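You operate a simulated robot arm through the tools that you are given. There is no shell and no other tool. Be economical: measure what you need, move in short steps, check, and stop when the job is done.

The job below is to be done with a simulated robot arm. You get a single attempt, and the scene is never put back.

JOB
Put the white open tin from the top of the grey bench on the white disc.

The check looks at the end state, three seconds after you hand in, the way a careful person would. Anything else that was tipped, shoved, dropped, spilled or broken makes it a failure.

ROBOT AND FRAMES
A 6-joint arm with a two-finger parallel gripper, fixed in place. Base frame: the origin is at the foot of the arm, x ahead of it, y to its left, z up; the work surface is at about z = 0. Lengths are in m, angles in rad, forces in N, time in s.
With the tool pointing down near the work surface it reaches from about 0.14 to 0.58 m from the base axis. Its first joint turns from -1.152 to 1.152 rad. Payload 2.1 kg.
The TCP is the grasp point between the finger pads, 0.03 m short of the fingertips. In the tool frame z runs along the fingers and y along their closing line. Largest opening 0.094 m; finger width 0.028, thickness 0.01; the body of the gripper, 0.05 by 0.096 m, starts 0.055 m behind the TCP.
Orientation is that of the tool frame in the base frame, as a unit quaternion [w, x, y, z]. With the fingers straight down and closing along the base's y, the tool's x points along the base's -x, its y along +y and its z along -z.

CONTROLS
- The arm moves only by the tool step_arm. Its arguments are lists of equal length, an entry for each row: "delta_pos": the shift along the tool's x, y, z in m, a list of three; "rotation": the turn, a rotation vector about the tool's x, y, z in rad, a list of three. In form: {"delta_pos": [[x, y, z], ...], "rotation": [[rx, ry, rz], ...]}. A call has 1 to 8 rows; each row is the pose to reach, as a shift and turn from the pose commanded when the call began, along the tool's axes at that moment. "fingers" is the opening, from 0 (shut) to 1 (fully open), set as the call begins (left out, the last holds). Each row takes 0.2 s and may step no farther than 0.05 m and 0.15 rad from the row before; otherwise, or with a gripper value out of range, the whole call is refused. Where a pose cannot be reached the arm comes as near as it can. A force on the tool above 40 N (or 10 N above the force at the start of the call, whichever is more), or a blocked arm, ends the call early, and 0.2 s more pass. The fingers move at their own pace (about 0.072 m/s each) and stop on an object; they squeeze with about 44 N. The grip force told is the motor's: it shows also when the fingers shut on nothing. Time passes only in rows, and 0.2 s behind the last, so rows that repeat a pose let the fingers close. It gives the time, the measured TCP pose, the force on the tool (base axes), the opening and the grip force at its end, in the units of the frame above (readings bear some noise), and new pictures: "views" is both (left out), scene, wrist or none.
- Cameras (640 x 400 px; columns grow to the right, rows downward): "scene" is fixed at [0.0617, -0.3761, 0.4879]; the picture's right is [0.72, -0.69, 0.00], its down [-0.37, -0.38, -0.85] and it looks along [0.59, 0.61, -0.53] (base axes); focal length 336 px, centre (320, 200). "wrist" rides on the gripper at [0.076, 0.014, -0.103] in the tool frame; the picture's right is [-0.18, 0.98, 0.00], its down [-0.75, -0.14, -0.64] and it looks along [-0.63, -0.12, 0.77] (tool axes); focal length 243 px, centre (320, 200).
- pixel_to_xyz(camera, pixels): there is no depth. For up to 12 entries [column, row, z] of the newest picture of that camera ("zoom" is the newest enlarged one), the place [x, y] in the base frame at which the ray of that pixel passes the height z, good to about 0.003 m. No time passes.
- close_up(camera, box): a new picture of the part [left, top, right, bottom] of that camera's present view, enlarged. No time passes.
- hand_in(): hands the job in; it is judged then, once.

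Work in short steps. Measure before you move; look again where a grasp or a placing could have gone wrong, and mend it. You have 60 turns and 170 pictures in all, those below and enlarged ones among them. Open the gripper and draw the arm clear of the work before you hand the job in, unless the task says otherwise; then end with one line.

The tools are called after ">>>" by a JSON object that holds its "method" and its "body". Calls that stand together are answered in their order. step_arm: Moves the arm, as the interface text tells. Its arguments: {"type":"object","properties":{"delta_pos":{"type":"array","items":{"type":"array","items":{"type":"number"}}},"rotation":{"type":"array","items":{"type":"array","items":{"type":"number"}}},"fingers":{"type":"number"},"views":{"type":"string","enum":["both","scene","wrist","none"]}},"required":["delta_pos","rotation"]} The other tools are called the same way: pixel_to_xyz (camera, pixels) gives the place at which the rays of pixels pass given heights; close_up (camera, box) takes an enlarged picture of a part of a camera's view; hand_in () hands the job in.

At the start:

```text
t: 0.0
tcp_pos: [0.2322, 0.1281, 0.2633]
tool_rot: [0.001, 0.001, 1.0, 0.0]
wrist_force: [0.5, -0.4, -1.0]
opening: 0.094
finger_force: 0.0
```

scene: 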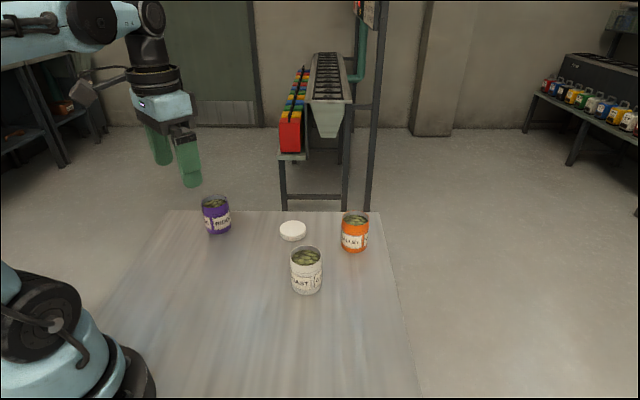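
wrist: 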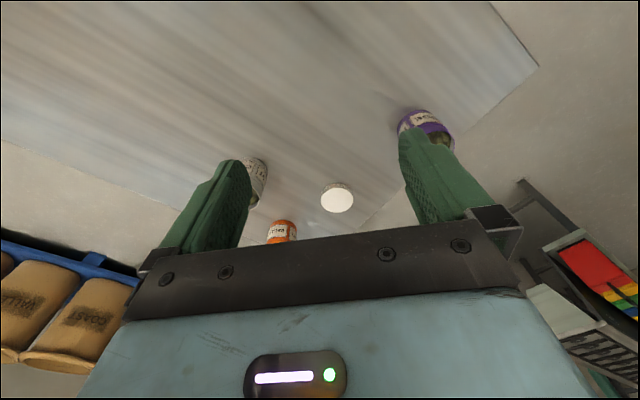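

The white tin is at about (306,270) and the disc at (292,231) in the scene view; I enlarge that area to measure it.

>>> {"method": "close_up", "body": {"camera": "scene", "box": [190, 180, 390, 305]}}

>>> {"method": "pixel_to_xyz", "body": {"camera": "scene", "pixels": [[306, 293, 0], [292, 239, 0], [292, 230, 0.015], [355, 251, 0], [218, 233, 0], [306, 254, 0.07], [290, 253, 0.07], [322, 253, 0.07], [279, 230, 0.015], [306, 230, 0.015], [170, 211, 0], [378, 211, 0]]}}

```text
3.20 times, centred on (290, 242) of scene
```

zoom: 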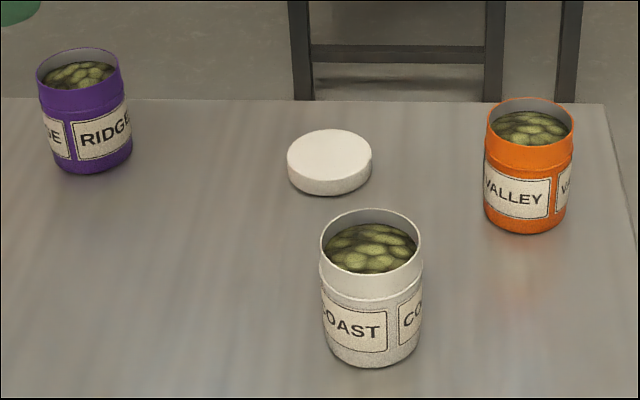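

```text
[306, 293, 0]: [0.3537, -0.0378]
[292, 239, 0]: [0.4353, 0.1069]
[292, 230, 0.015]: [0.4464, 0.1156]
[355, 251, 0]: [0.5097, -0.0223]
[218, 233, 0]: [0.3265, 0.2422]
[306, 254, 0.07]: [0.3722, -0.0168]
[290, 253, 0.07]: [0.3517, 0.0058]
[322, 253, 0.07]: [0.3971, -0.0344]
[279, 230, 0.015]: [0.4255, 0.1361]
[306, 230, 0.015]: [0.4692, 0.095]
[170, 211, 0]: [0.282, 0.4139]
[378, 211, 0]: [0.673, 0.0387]
```

Zoom shows the tin rim centred near (371,241), base front (372,368); the disc's top is centred near (329,157) with front edge bottom at 196. I measure these accurately.

>>> {"method": "pixel_to_xyz", "body": {"camera": "zoom", "pixels": [[371, 368, 0], [371, 241, 0.07], [371, 241, 0.075], [320, 245, 0.07], [422, 245, 0.07], [371, 208, 0.07], [371, 275, 0.07], [329, 196, 0], [329, 129, 0.013], [329, 182, 0.013], [287, 157, 0.013], [372, 157, 0.013]]}}

>>> {"method": "close_up", "body": {"camera": "scene", "box": [272, 215, 336, 255]}}

```text
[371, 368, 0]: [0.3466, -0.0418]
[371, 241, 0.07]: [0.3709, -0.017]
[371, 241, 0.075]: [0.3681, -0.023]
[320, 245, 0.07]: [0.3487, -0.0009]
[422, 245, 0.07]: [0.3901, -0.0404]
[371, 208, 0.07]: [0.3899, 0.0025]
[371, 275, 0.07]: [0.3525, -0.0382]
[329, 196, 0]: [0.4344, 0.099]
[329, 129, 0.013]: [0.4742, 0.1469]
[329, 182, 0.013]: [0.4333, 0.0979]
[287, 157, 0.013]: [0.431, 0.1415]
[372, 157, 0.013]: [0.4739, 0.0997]
```

```text
10.00 times, centred on (304, 235) of scene
```

zoom: 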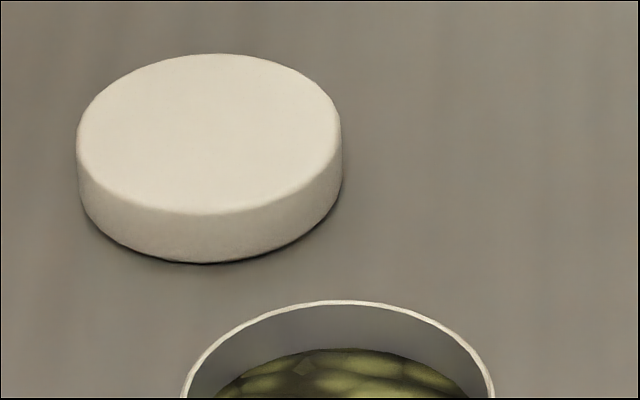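

The disc's top spans columns 77–343 and rows 53–214 (centre (210,134)), base front at row 263; I measure that and begin bringing the arm over the tin at height.

>>> {"method": "pixel_to_xyz", "body": {"camera": "zoom", "pixels": [[210, 133, 0.012], [210, 263, 0], [210, 213, 0.012], [210, 53, 0.012], [77, 138, 0.012], [343, 138, 0.012], [210, 213, 0.015], [210, 133, 0.015]]}}

>>> {"method": "step_arm", "body": {"delta_pos": [[-0.03, -0.035, 0], [-0.06, -0.07, 0], [-0.09, -0.105, 0.0], [-0.12, -0.13, 0.03], [-0.138, -0.145, 0.07], [-0.138, -0.145, 0.11], [-0.138, -0.145, 0.12]], "rotation": [[0, 0, 0], [0, 0, 0], [0, 0, 0], [0, 0, 0], [0, 0, 0], [0, 0, 0], [0, 0, 0]], "fingers": 1}}

```text
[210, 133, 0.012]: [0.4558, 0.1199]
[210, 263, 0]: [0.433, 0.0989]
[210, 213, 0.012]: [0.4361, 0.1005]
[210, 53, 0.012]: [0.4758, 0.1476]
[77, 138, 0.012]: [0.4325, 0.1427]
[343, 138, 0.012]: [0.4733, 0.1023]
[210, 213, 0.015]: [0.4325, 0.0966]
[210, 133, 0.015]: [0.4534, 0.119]
```

```text
t: 1.6
tcp_pos: [0.3688, -0.0144, 0.1427]
tool_rot: [0.0, 0.0, 1.0, 0.001]
wrist_force: [-0.1, 0.1, 0.3]
opening: 0.0938
finger_force: 0.0
```

scene: 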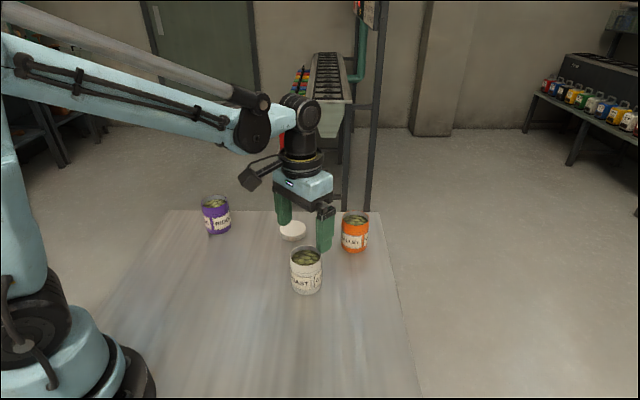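
wrist: 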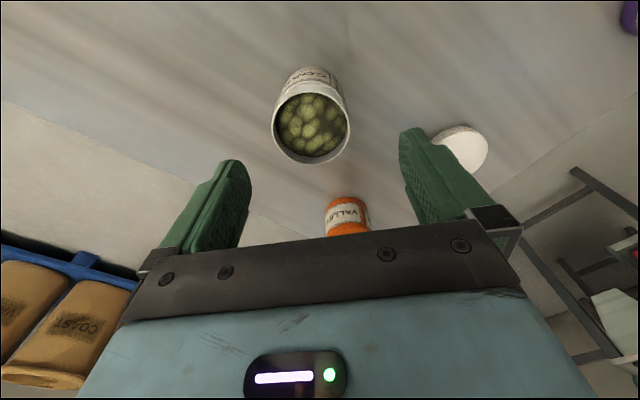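

The arm is above the tin, whose rim in the wrist view is centred near (311,127). I cross-check its place and the disc's with the wrist camera.

>>> {"method": "close_up", "body": {"camera": "wrist", "box": [240, 50, 400, 150]}}

>>> {"method": "pixel_to_xyz", "body": {"camera": "wrist", "pixels": [[311, 127, 0.07], [272, 125, 0.07], [350, 128, 0.07], [311, 93, 0.07], [311, 164, 0.07], [315, 67, 0], [464, 149, 0.012]]}}

```text
4.00 times, centred on (320, 100) of wrist
```

zoom: 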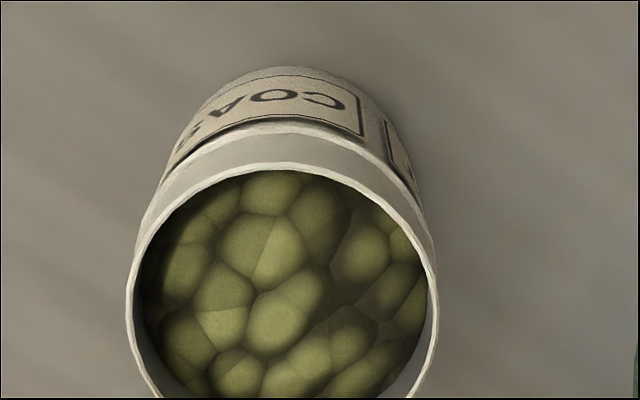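

```text
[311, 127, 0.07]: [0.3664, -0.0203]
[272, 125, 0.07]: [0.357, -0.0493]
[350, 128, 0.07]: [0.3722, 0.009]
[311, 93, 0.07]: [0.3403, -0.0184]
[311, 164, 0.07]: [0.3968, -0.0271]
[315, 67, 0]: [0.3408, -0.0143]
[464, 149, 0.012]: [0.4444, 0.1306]
```

Both cameras put the tin's axis at about (0.368, -0.020), with 0.058 diameter and 0.07 height, so it fits between the fingers with ~17 mm on each side. I shift to it and descend to TCP z ≈ 0.042.

>>> {"method": "step_arm", "body": {"delta_pos": [[0, -0.006, 0], [0, -0.006, 0.03], [0, -0.006, 0.06], [0, -0.006, 0.085], [0, -0.006, 0.1], [0, -0.006, 0.1]], "rotation": [[0, 0, 0], [0, 0, 0], [0, 0, 0], [0, 0, 0], [0, 0, 0], [0, 0, 0]], "fingers": 1}}

```text
t: 3.0
tcp_pos: [0.3691, -0.0221, 0.0432]
tool_rot: [0.0, 0.0, 1.0, 0.0]
wrist_force: [0.6, -0.4, 0.2]
opening: 0.0939
finger_force: 0.0
```

scene: 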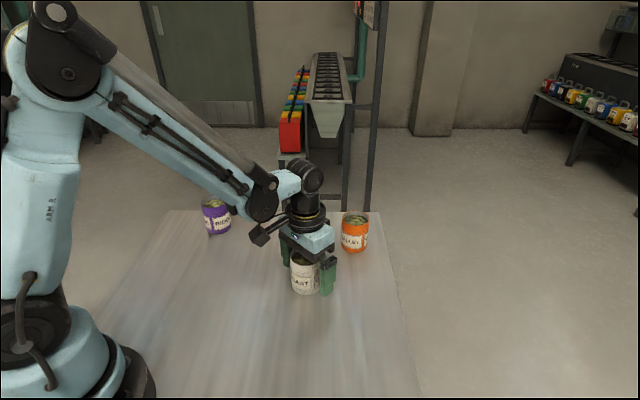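
wrist: 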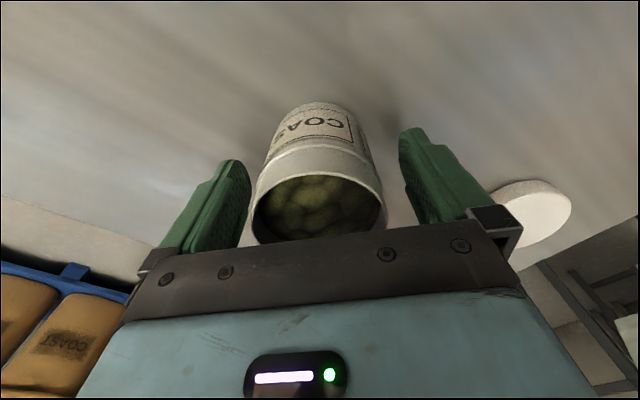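

The tin (wrist (315,180)) sits between both pads, nothing touched. I close the fingers and wait.

>>> {"method": "step_arm", "body": {"delta_pos": [[0, 0, 0], [0, 0, 0], [0, 0, 0], [0, 0, 0]], "rotation": [[0, 0, 0], [0, 0, 0], [0, 0, 0], [0, 0, 0]], "fingers": 0}}

```text
t: 4.0
tcp_pos: [0.3689, -0.0213, 0.0429]
tool_rot: [0.002, 0.0, 1.0, 0.0]
wrist_force: [-0.6, -0.1, -2.0]
opening: 0.0568
finger_force: 44.3
```

scene: 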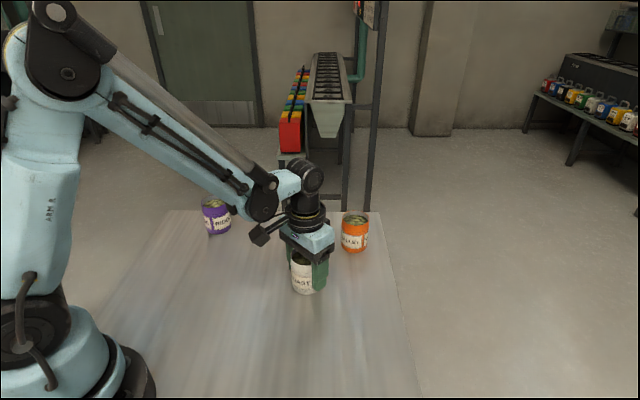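
wrist: 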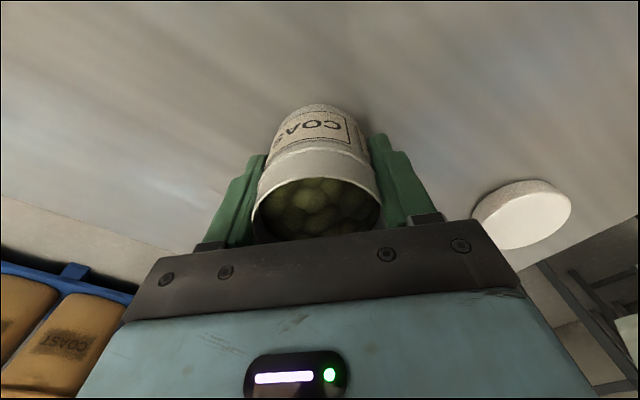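

The fingers hold the tin at 0.0568 opening, 44 N. I lift straight up gently by 0.06 m.

>>> {"method": "step_arm", "body": {"delta_pos": [[0, 0, -0.006], [0, 0, -0.018], [0, 0, -0.032], [0, 0, -0.046], [0, 0, -0.056], [0, 0, -0.06]], "rotation": [[0, 0, 0], [0, 0, 0], [0, 0, 0], [0, 0, 0], [0, 0, 0], [0, 0, 0]]}}

>>> {"method": "close_up", "body": {"camera": "scene", "box": [240, 180, 400, 280]}}

>>> {"method": "close_up", "body": {"camera": "wrist", "box": [240, 80, 400, 180]}}

```text
t: 5.4
tcp_pos: [0.37, -0.0222, 0.1035]
tool_rot: [0.0, 0.001, 1.0, -0.001]
wrist_force: [0.0, -0.3, -2.1]
opening: 0.0569
finger_force: 43.7
```

scene: 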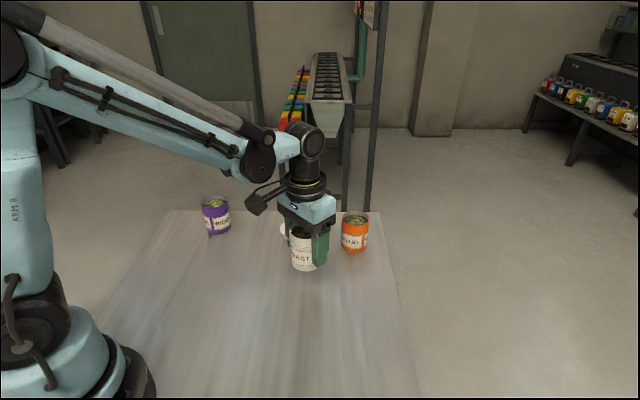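
wrist: 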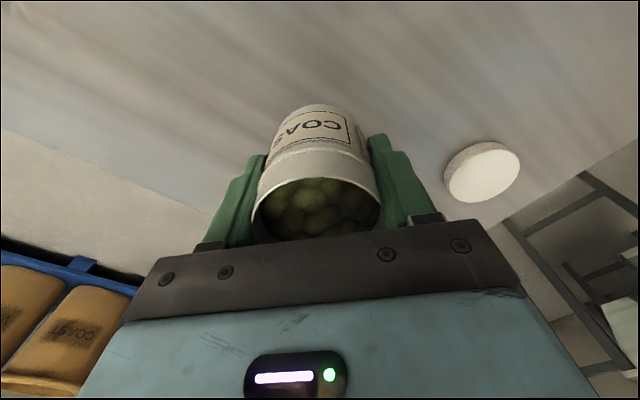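

```text
4.00 times, centred on (320, 230) of scene
```

zoom: 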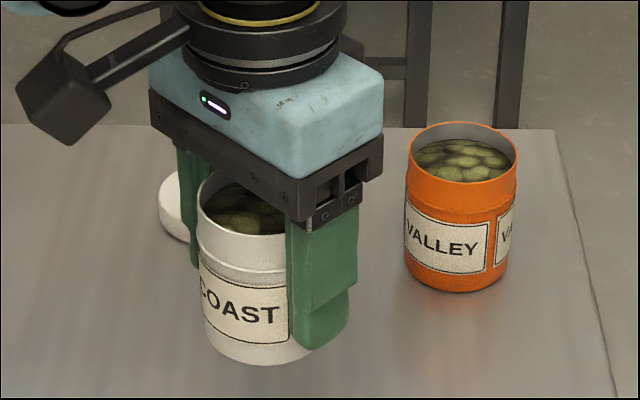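

```text
4.00 times, centred on (320, 130) of wrist
```

zoom: 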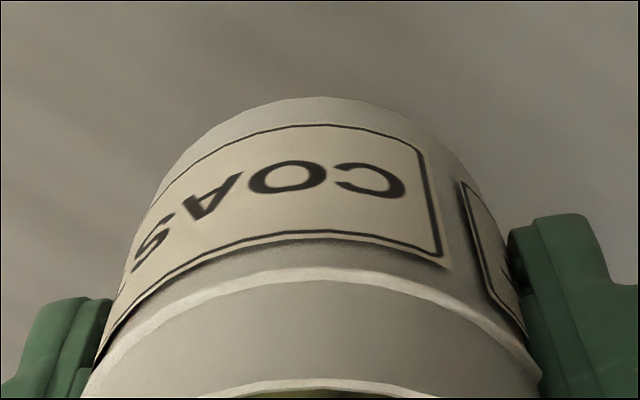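

The tin is lifted clean and upright. I measure where its base and rim lie relative to the TCP, and the disc again (wrist (482,172)).

>>> {"method": "pixel_to_xyz", "body": {"camera": "wrist", "pixels": [[319, 104, 0.0605], [315, 175.5, 0.131], [482, 170, 0.012], [444, 176, 0.012], [519, 160, 0.012], [482, 142, 0.012], [482, 197, 0.012], [497, 141, 0.012], [467, 198, 0.012]]}}

>>> {"method": "close_up", "body": {"camera": "wrist", "box": [432, 130, 528, 210]}}

```text
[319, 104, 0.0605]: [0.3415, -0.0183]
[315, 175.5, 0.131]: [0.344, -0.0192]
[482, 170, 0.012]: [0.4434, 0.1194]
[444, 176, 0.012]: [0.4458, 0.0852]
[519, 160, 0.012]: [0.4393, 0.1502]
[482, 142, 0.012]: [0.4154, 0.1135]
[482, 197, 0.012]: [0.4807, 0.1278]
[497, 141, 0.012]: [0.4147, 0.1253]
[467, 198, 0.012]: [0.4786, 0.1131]
```

```text
5.00 times, centred on (480, 170) of wrist
```

zoom: 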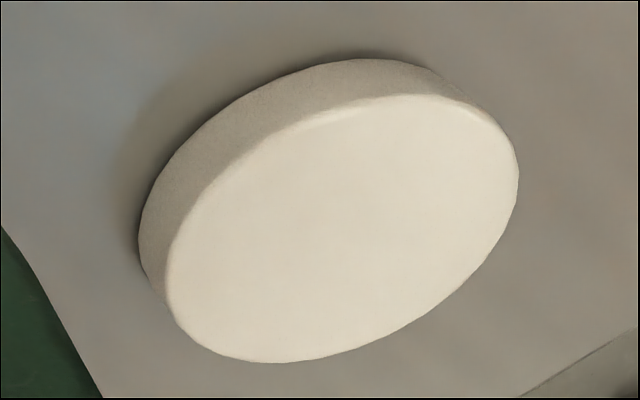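

The tin's axis agrees with the TCP (0.370, −0.021). The disc's top spans (165–519, 94–363) in this enlargement; I measure its centre and edges.

>>> {"method": "pixel_to_xyz", "body": {"camera": "zoom", "pixels": [[342, 228, 0.012], [165, 280, 0.012], [519, 175, 0.012], [410, 94, 0.012], [272, 363, 0.012], [342, 228, 0.016]]}}

```text
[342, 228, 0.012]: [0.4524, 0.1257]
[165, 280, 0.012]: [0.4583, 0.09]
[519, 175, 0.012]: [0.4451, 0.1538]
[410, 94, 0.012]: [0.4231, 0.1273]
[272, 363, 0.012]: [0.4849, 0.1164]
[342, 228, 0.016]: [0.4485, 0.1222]
```

The disc's centre is (0.4535, 0.1225) by both cameras. I carry the tin there at height with gentle steps.

>>> {"method": "step_arm", "body": {"delta_pos": [[-0.005, 0.009, 0], [-0.016, 0.028, 0], [-0.031, 0.053, 0], [-0.046, 0.079, 0], [-0.061, 0.105, 0], [-0.074, 0.127, 0], [-0.081, 0.14, 0], [-0.0837, 0.1442, 0]], "rotation": [[0, 0, 0], [0, 0, 0], [0, 0, 0], [0, 0, 0], [0, 0, 0], [0, 0, 0], [0, 0, 0], [0, 0, 0]]}}

>>> {"method": "close_up", "body": {"camera": "scene", "box": [232, 160, 360, 260]}}

```text
t: 7.2
tcp_pos: [0.4563, 0.1237, 0.1033]
tool_rot: [0.001, 0.001, 1.0, 0.0]
wrist_force: [-0.5, 0.4, -1.8]
opening: 0.0566
finger_force: 44.3
```

scene: 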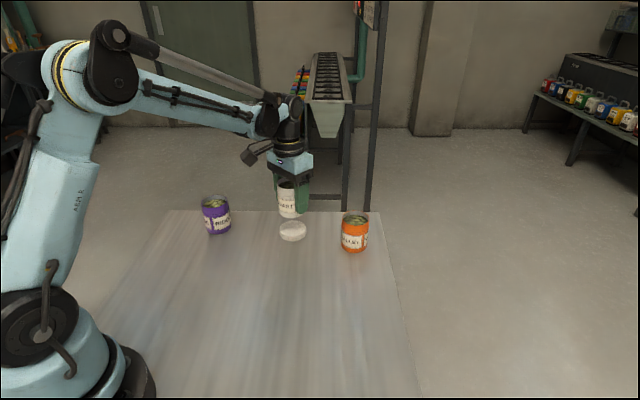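
wrist: 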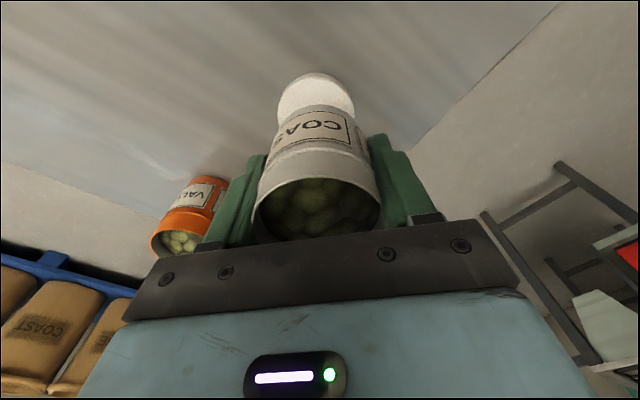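

```text
4.00 times, centred on (296, 210) of scene
```

zoom: 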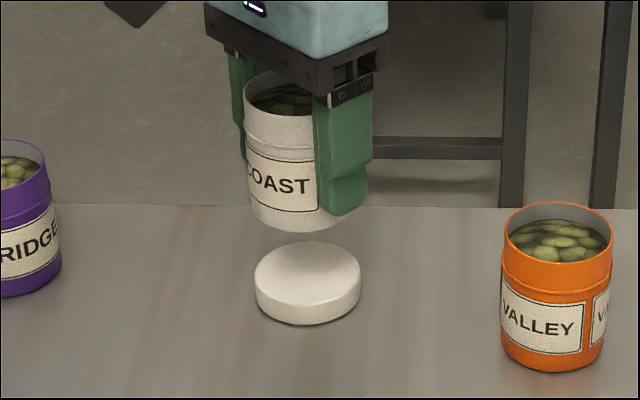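

The tin hangs above the disc. To check lateral alignment I enlarge the tin and disc further in both views.

>>> {"method": "close_up", "body": {"camera": "wrist", "box": [240, 60, 400, 160]}}

>>> {"method": "close_up", "body": {"camera": "scene", "box": [244, 180, 340, 240]}}

```text
4.00 times, centred on (320, 110) of wrist
```

zoom: 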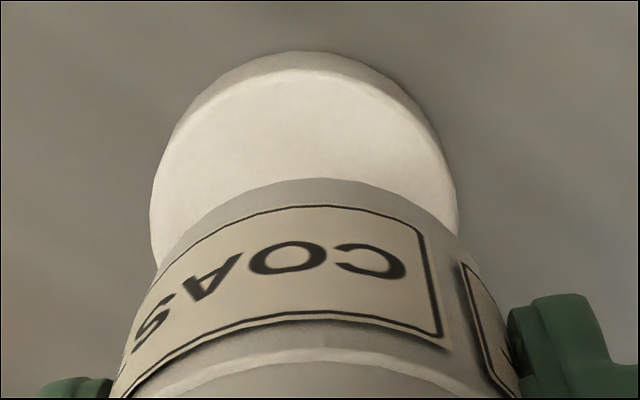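

```text
6.67 times, centred on (292, 210) of scene
```

zoom: 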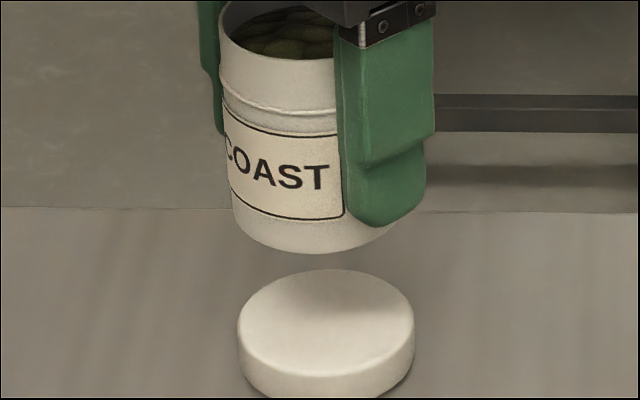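

Tin base (centre ≈ 318) and disc (centre ≈ 326) align to about 1–2 mm given perspective. I lower to about 8 mm above the disc, moving 2 mm back in x, and check again.

>>> {"method": "step_arm", "body": {"delta_pos": [[0.001, 0, 0.008], [0.002, 0, 0.02], [0.002, 0, 0.031], [0.002, -0.001, 0.038], [0.002, -0.001, 0.04]], "rotation": [[0, 0, 0], [0, 0, 0], [0, 0, 0], [0, 0, 0], [0, 0, 0]]}}

>>> {"method": "close_up", "body": {"camera": "scene", "box": [260, 205, 324, 245]}}

>>> {"method": "close_up", "body": {"camera": "wrist", "box": [240, 60, 400, 160]}}

```text
t: 8.4
tcp_pos: [0.4525, 0.1205, 0.0646]
tool_rot: [0.0, 0.0, 1.0, 0.001]
wrist_force: [1.0, 0.4, -1.3]
opening: 0.057
finger_force: 43.7
```

scene: 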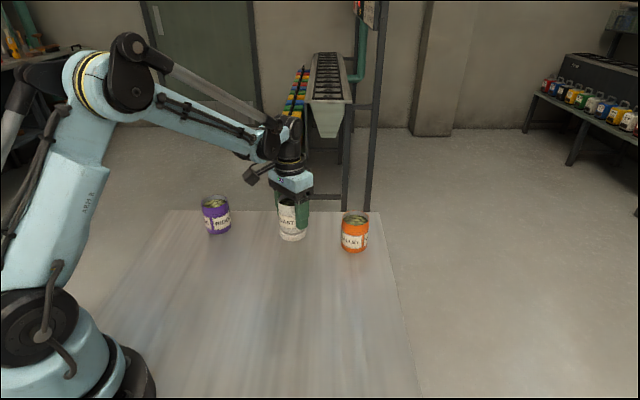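
wrist: 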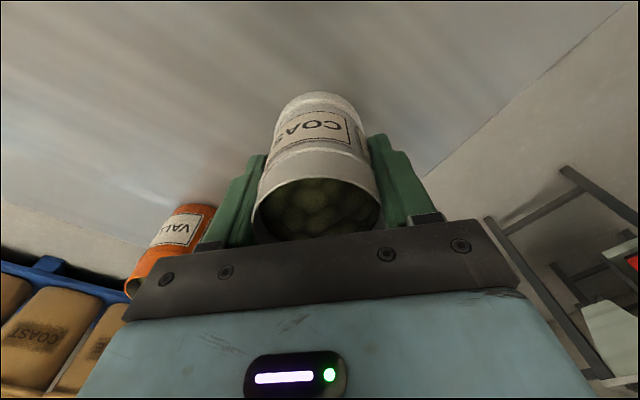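

```text
10.00 times, centred on (292, 225) of scene
```

zoom: 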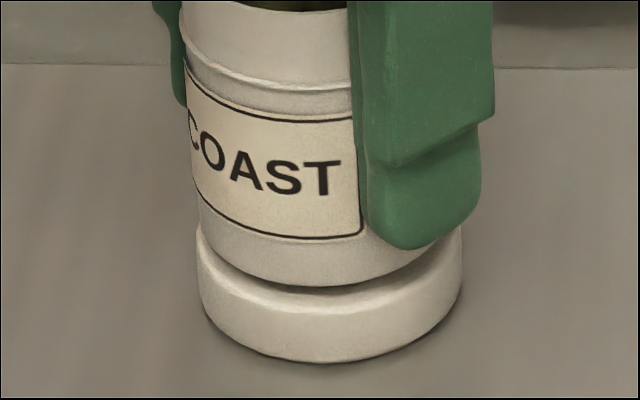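

```text
4.00 times, centred on (320, 110) of wrist
```

zoom: 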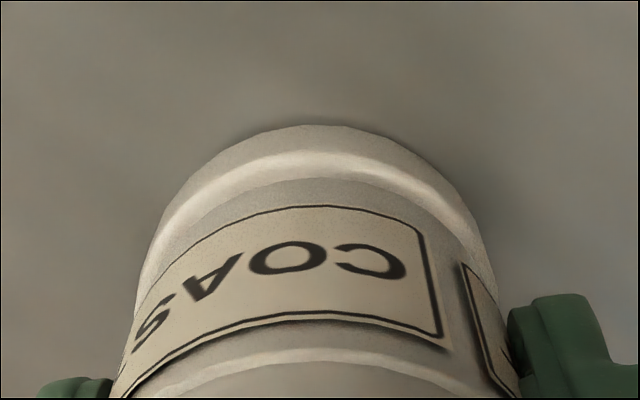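

The tin is centred over the disc within about 1–2 mm in both views, gap about 8 mm. I lower the remainder in small steps, watching force.

>>> {"method": "step_arm", "body": {"delta_pos": [[0, 0, 0.003], [0, 0, 0.005], [0, 0, 0.0065], [0, 0, 0.0075]], "rotation": [[0, 0, 0], [0, 0, 0], [0, 0, 0], [0, 0, 0]]}}

>>> {"method": "close_up", "body": {"camera": "scene", "box": [260, 205, 324, 245]}}

```text
t: 9.2
tcp_pos: [0.4532, 0.1202, 0.0608]
tool_rot: [0.001, 0.001, 1.0, -0.001]
wrist_force: [-0.5, -1.2, 12.8]
opening: 0.0571
finger_force: 43.9
stopped in row 3: the force on the tool passed its limit (the readings are from after the stop); the commanded pose is now the measured one
```

scene: 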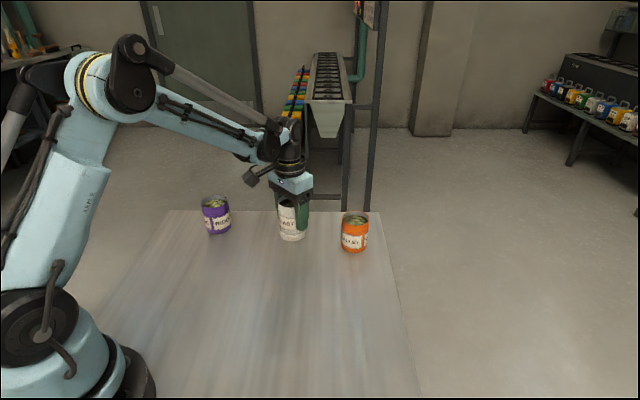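
wrist: 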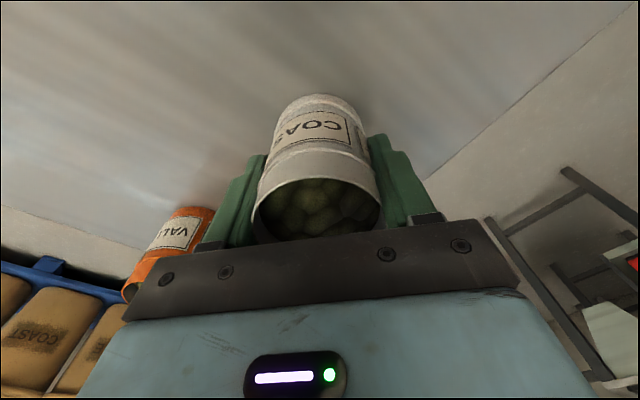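

```text
10.00 times, centred on (292, 225) of scene
```

zoom: 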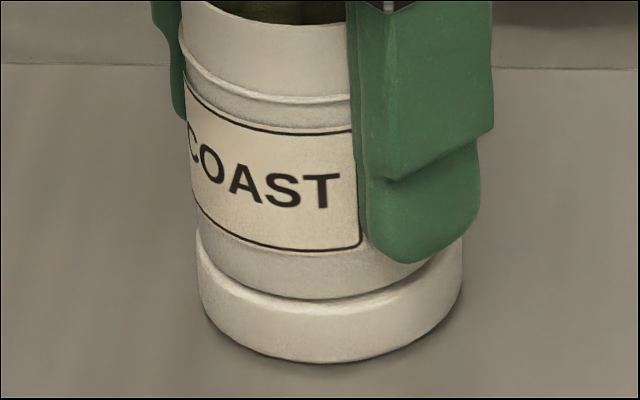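

The tin touched the disc (12.8 N up) at TCP z 0.061 and sits centred, tin front row ≈ 298 just inside the disc's front edge ≈ 305. I open the fingers.

>>> {"method": "step_arm", "body": {"delta_pos": [[0, 0, 0], [0, 0, 0], [0, 0, 0], [0, 0, 0]], "rotation": [[0, 0, 0], [0, 0, 0], [0, 0, 0], [0, 0, 0]], "fingers": 1}}

>>> {"method": "close_up", "body": {"camera": "scene", "box": [244, 185, 340, 245]}}

```text
t: 10.2
tcp_pos: [0.4526, 0.1205, 0.0597]
tool_rot: [0.0, 0.002, 1.0, 0.0]
wrist_force: [0.6, 0.0, -0.2]
opening: 0.0943
finger_force: 0.2
```

scene: 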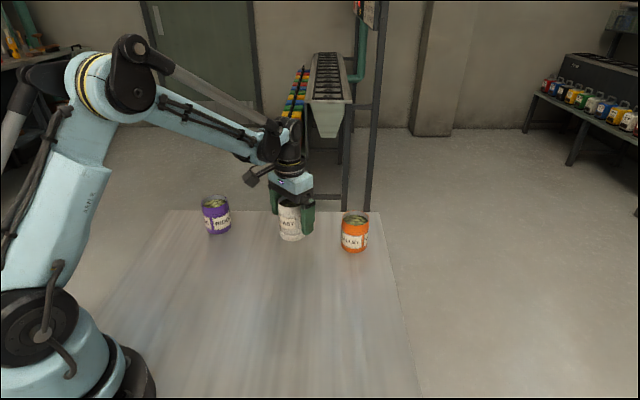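
wrist: 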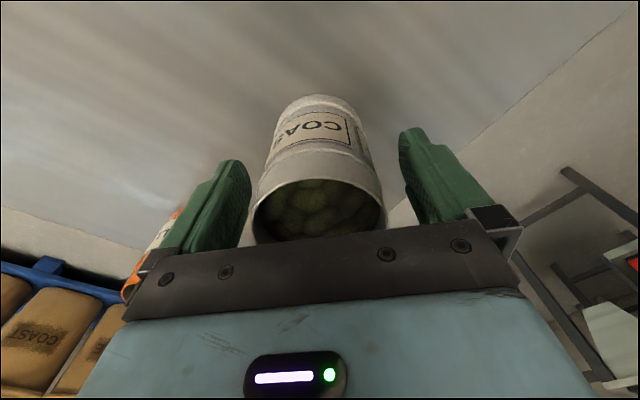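

```text
6.67 times, centred on (292, 215) of scene
```

zoom: 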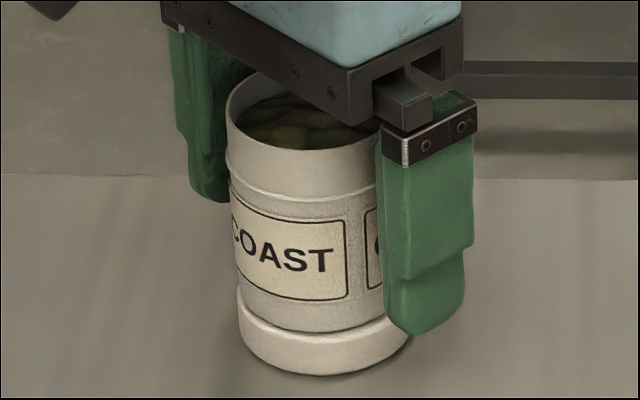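

The tin stands upright on the disc and both fingers are clear. I rise straight up, then draw back.

>>> {"method": "step_arm", "body": {"delta_pos": [[0, 0, -0.01], [0, 0, -0.035], [0, 0, -0.07], [0, 0, -0.11], [0, 0, -0.15], [0.04, 0, -0.17], [0.08, 0, -0.18], [0.12, 0, -0.18]], "rotation": [[0, 0, 0], [0, 0, 0], [0, 0, 0], [0, 0, 0], [0, 0, 0], [0, 0, 0], [0, 0, 0], [0, 0, 0]]}}

>>> {"method": "close_up", "body": {"camera": "scene", "box": [190, 180, 390, 305]}}

>>> {"method": "close_up", "body": {"camera": "scene", "box": [244, 190, 340, 250]}}

```text
t: 12.0
tcp_pos: [0.3318, 0.1191, 0.2402]
tool_rot: [0.0, 0.0, 1.0, 0.0]
wrist_force: [0.1, -0.4, 0.7]
opening: 0.0941
finger_force: 0.1
```

scene: 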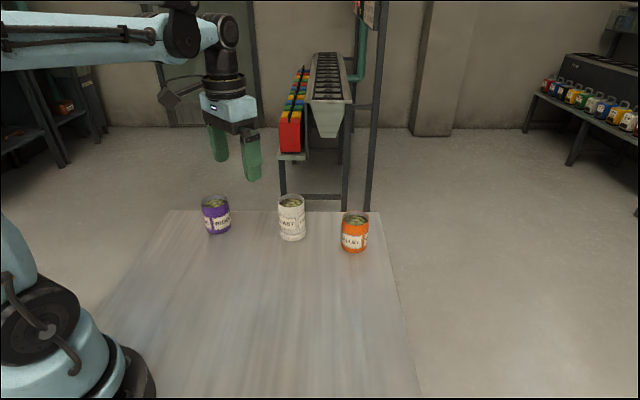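
wrist: 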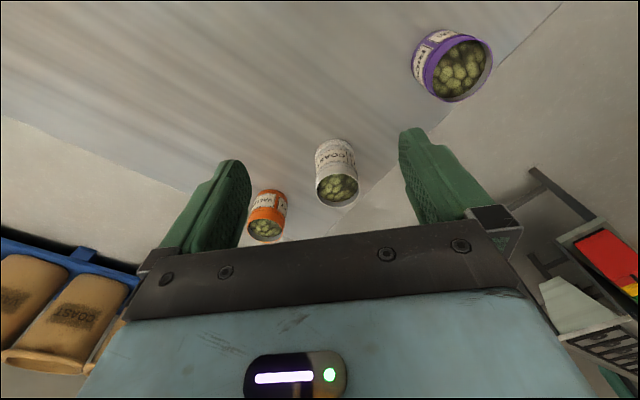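

```text
3.20 times, centred on (290, 242) of scene
```

zoom: 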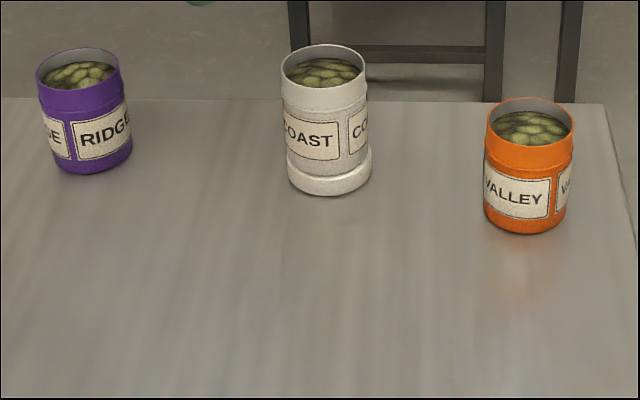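

```text
6.67 times, centred on (292, 220) of scene
```

zoom: 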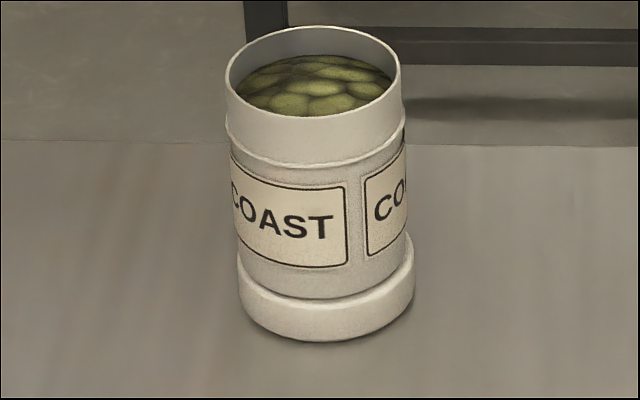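

The tin stands upright and full on the disc, within about 1–2 mm of its centre. The disc and the other two tins have not moved, and the arm is clear, so I hand in.

>>> {"method": "hand_in", "body": {}}

```text
The job is handed in.
```

The white open tin is standing upright and still full on the white disc, nothing else was moved, and the job is handed in.
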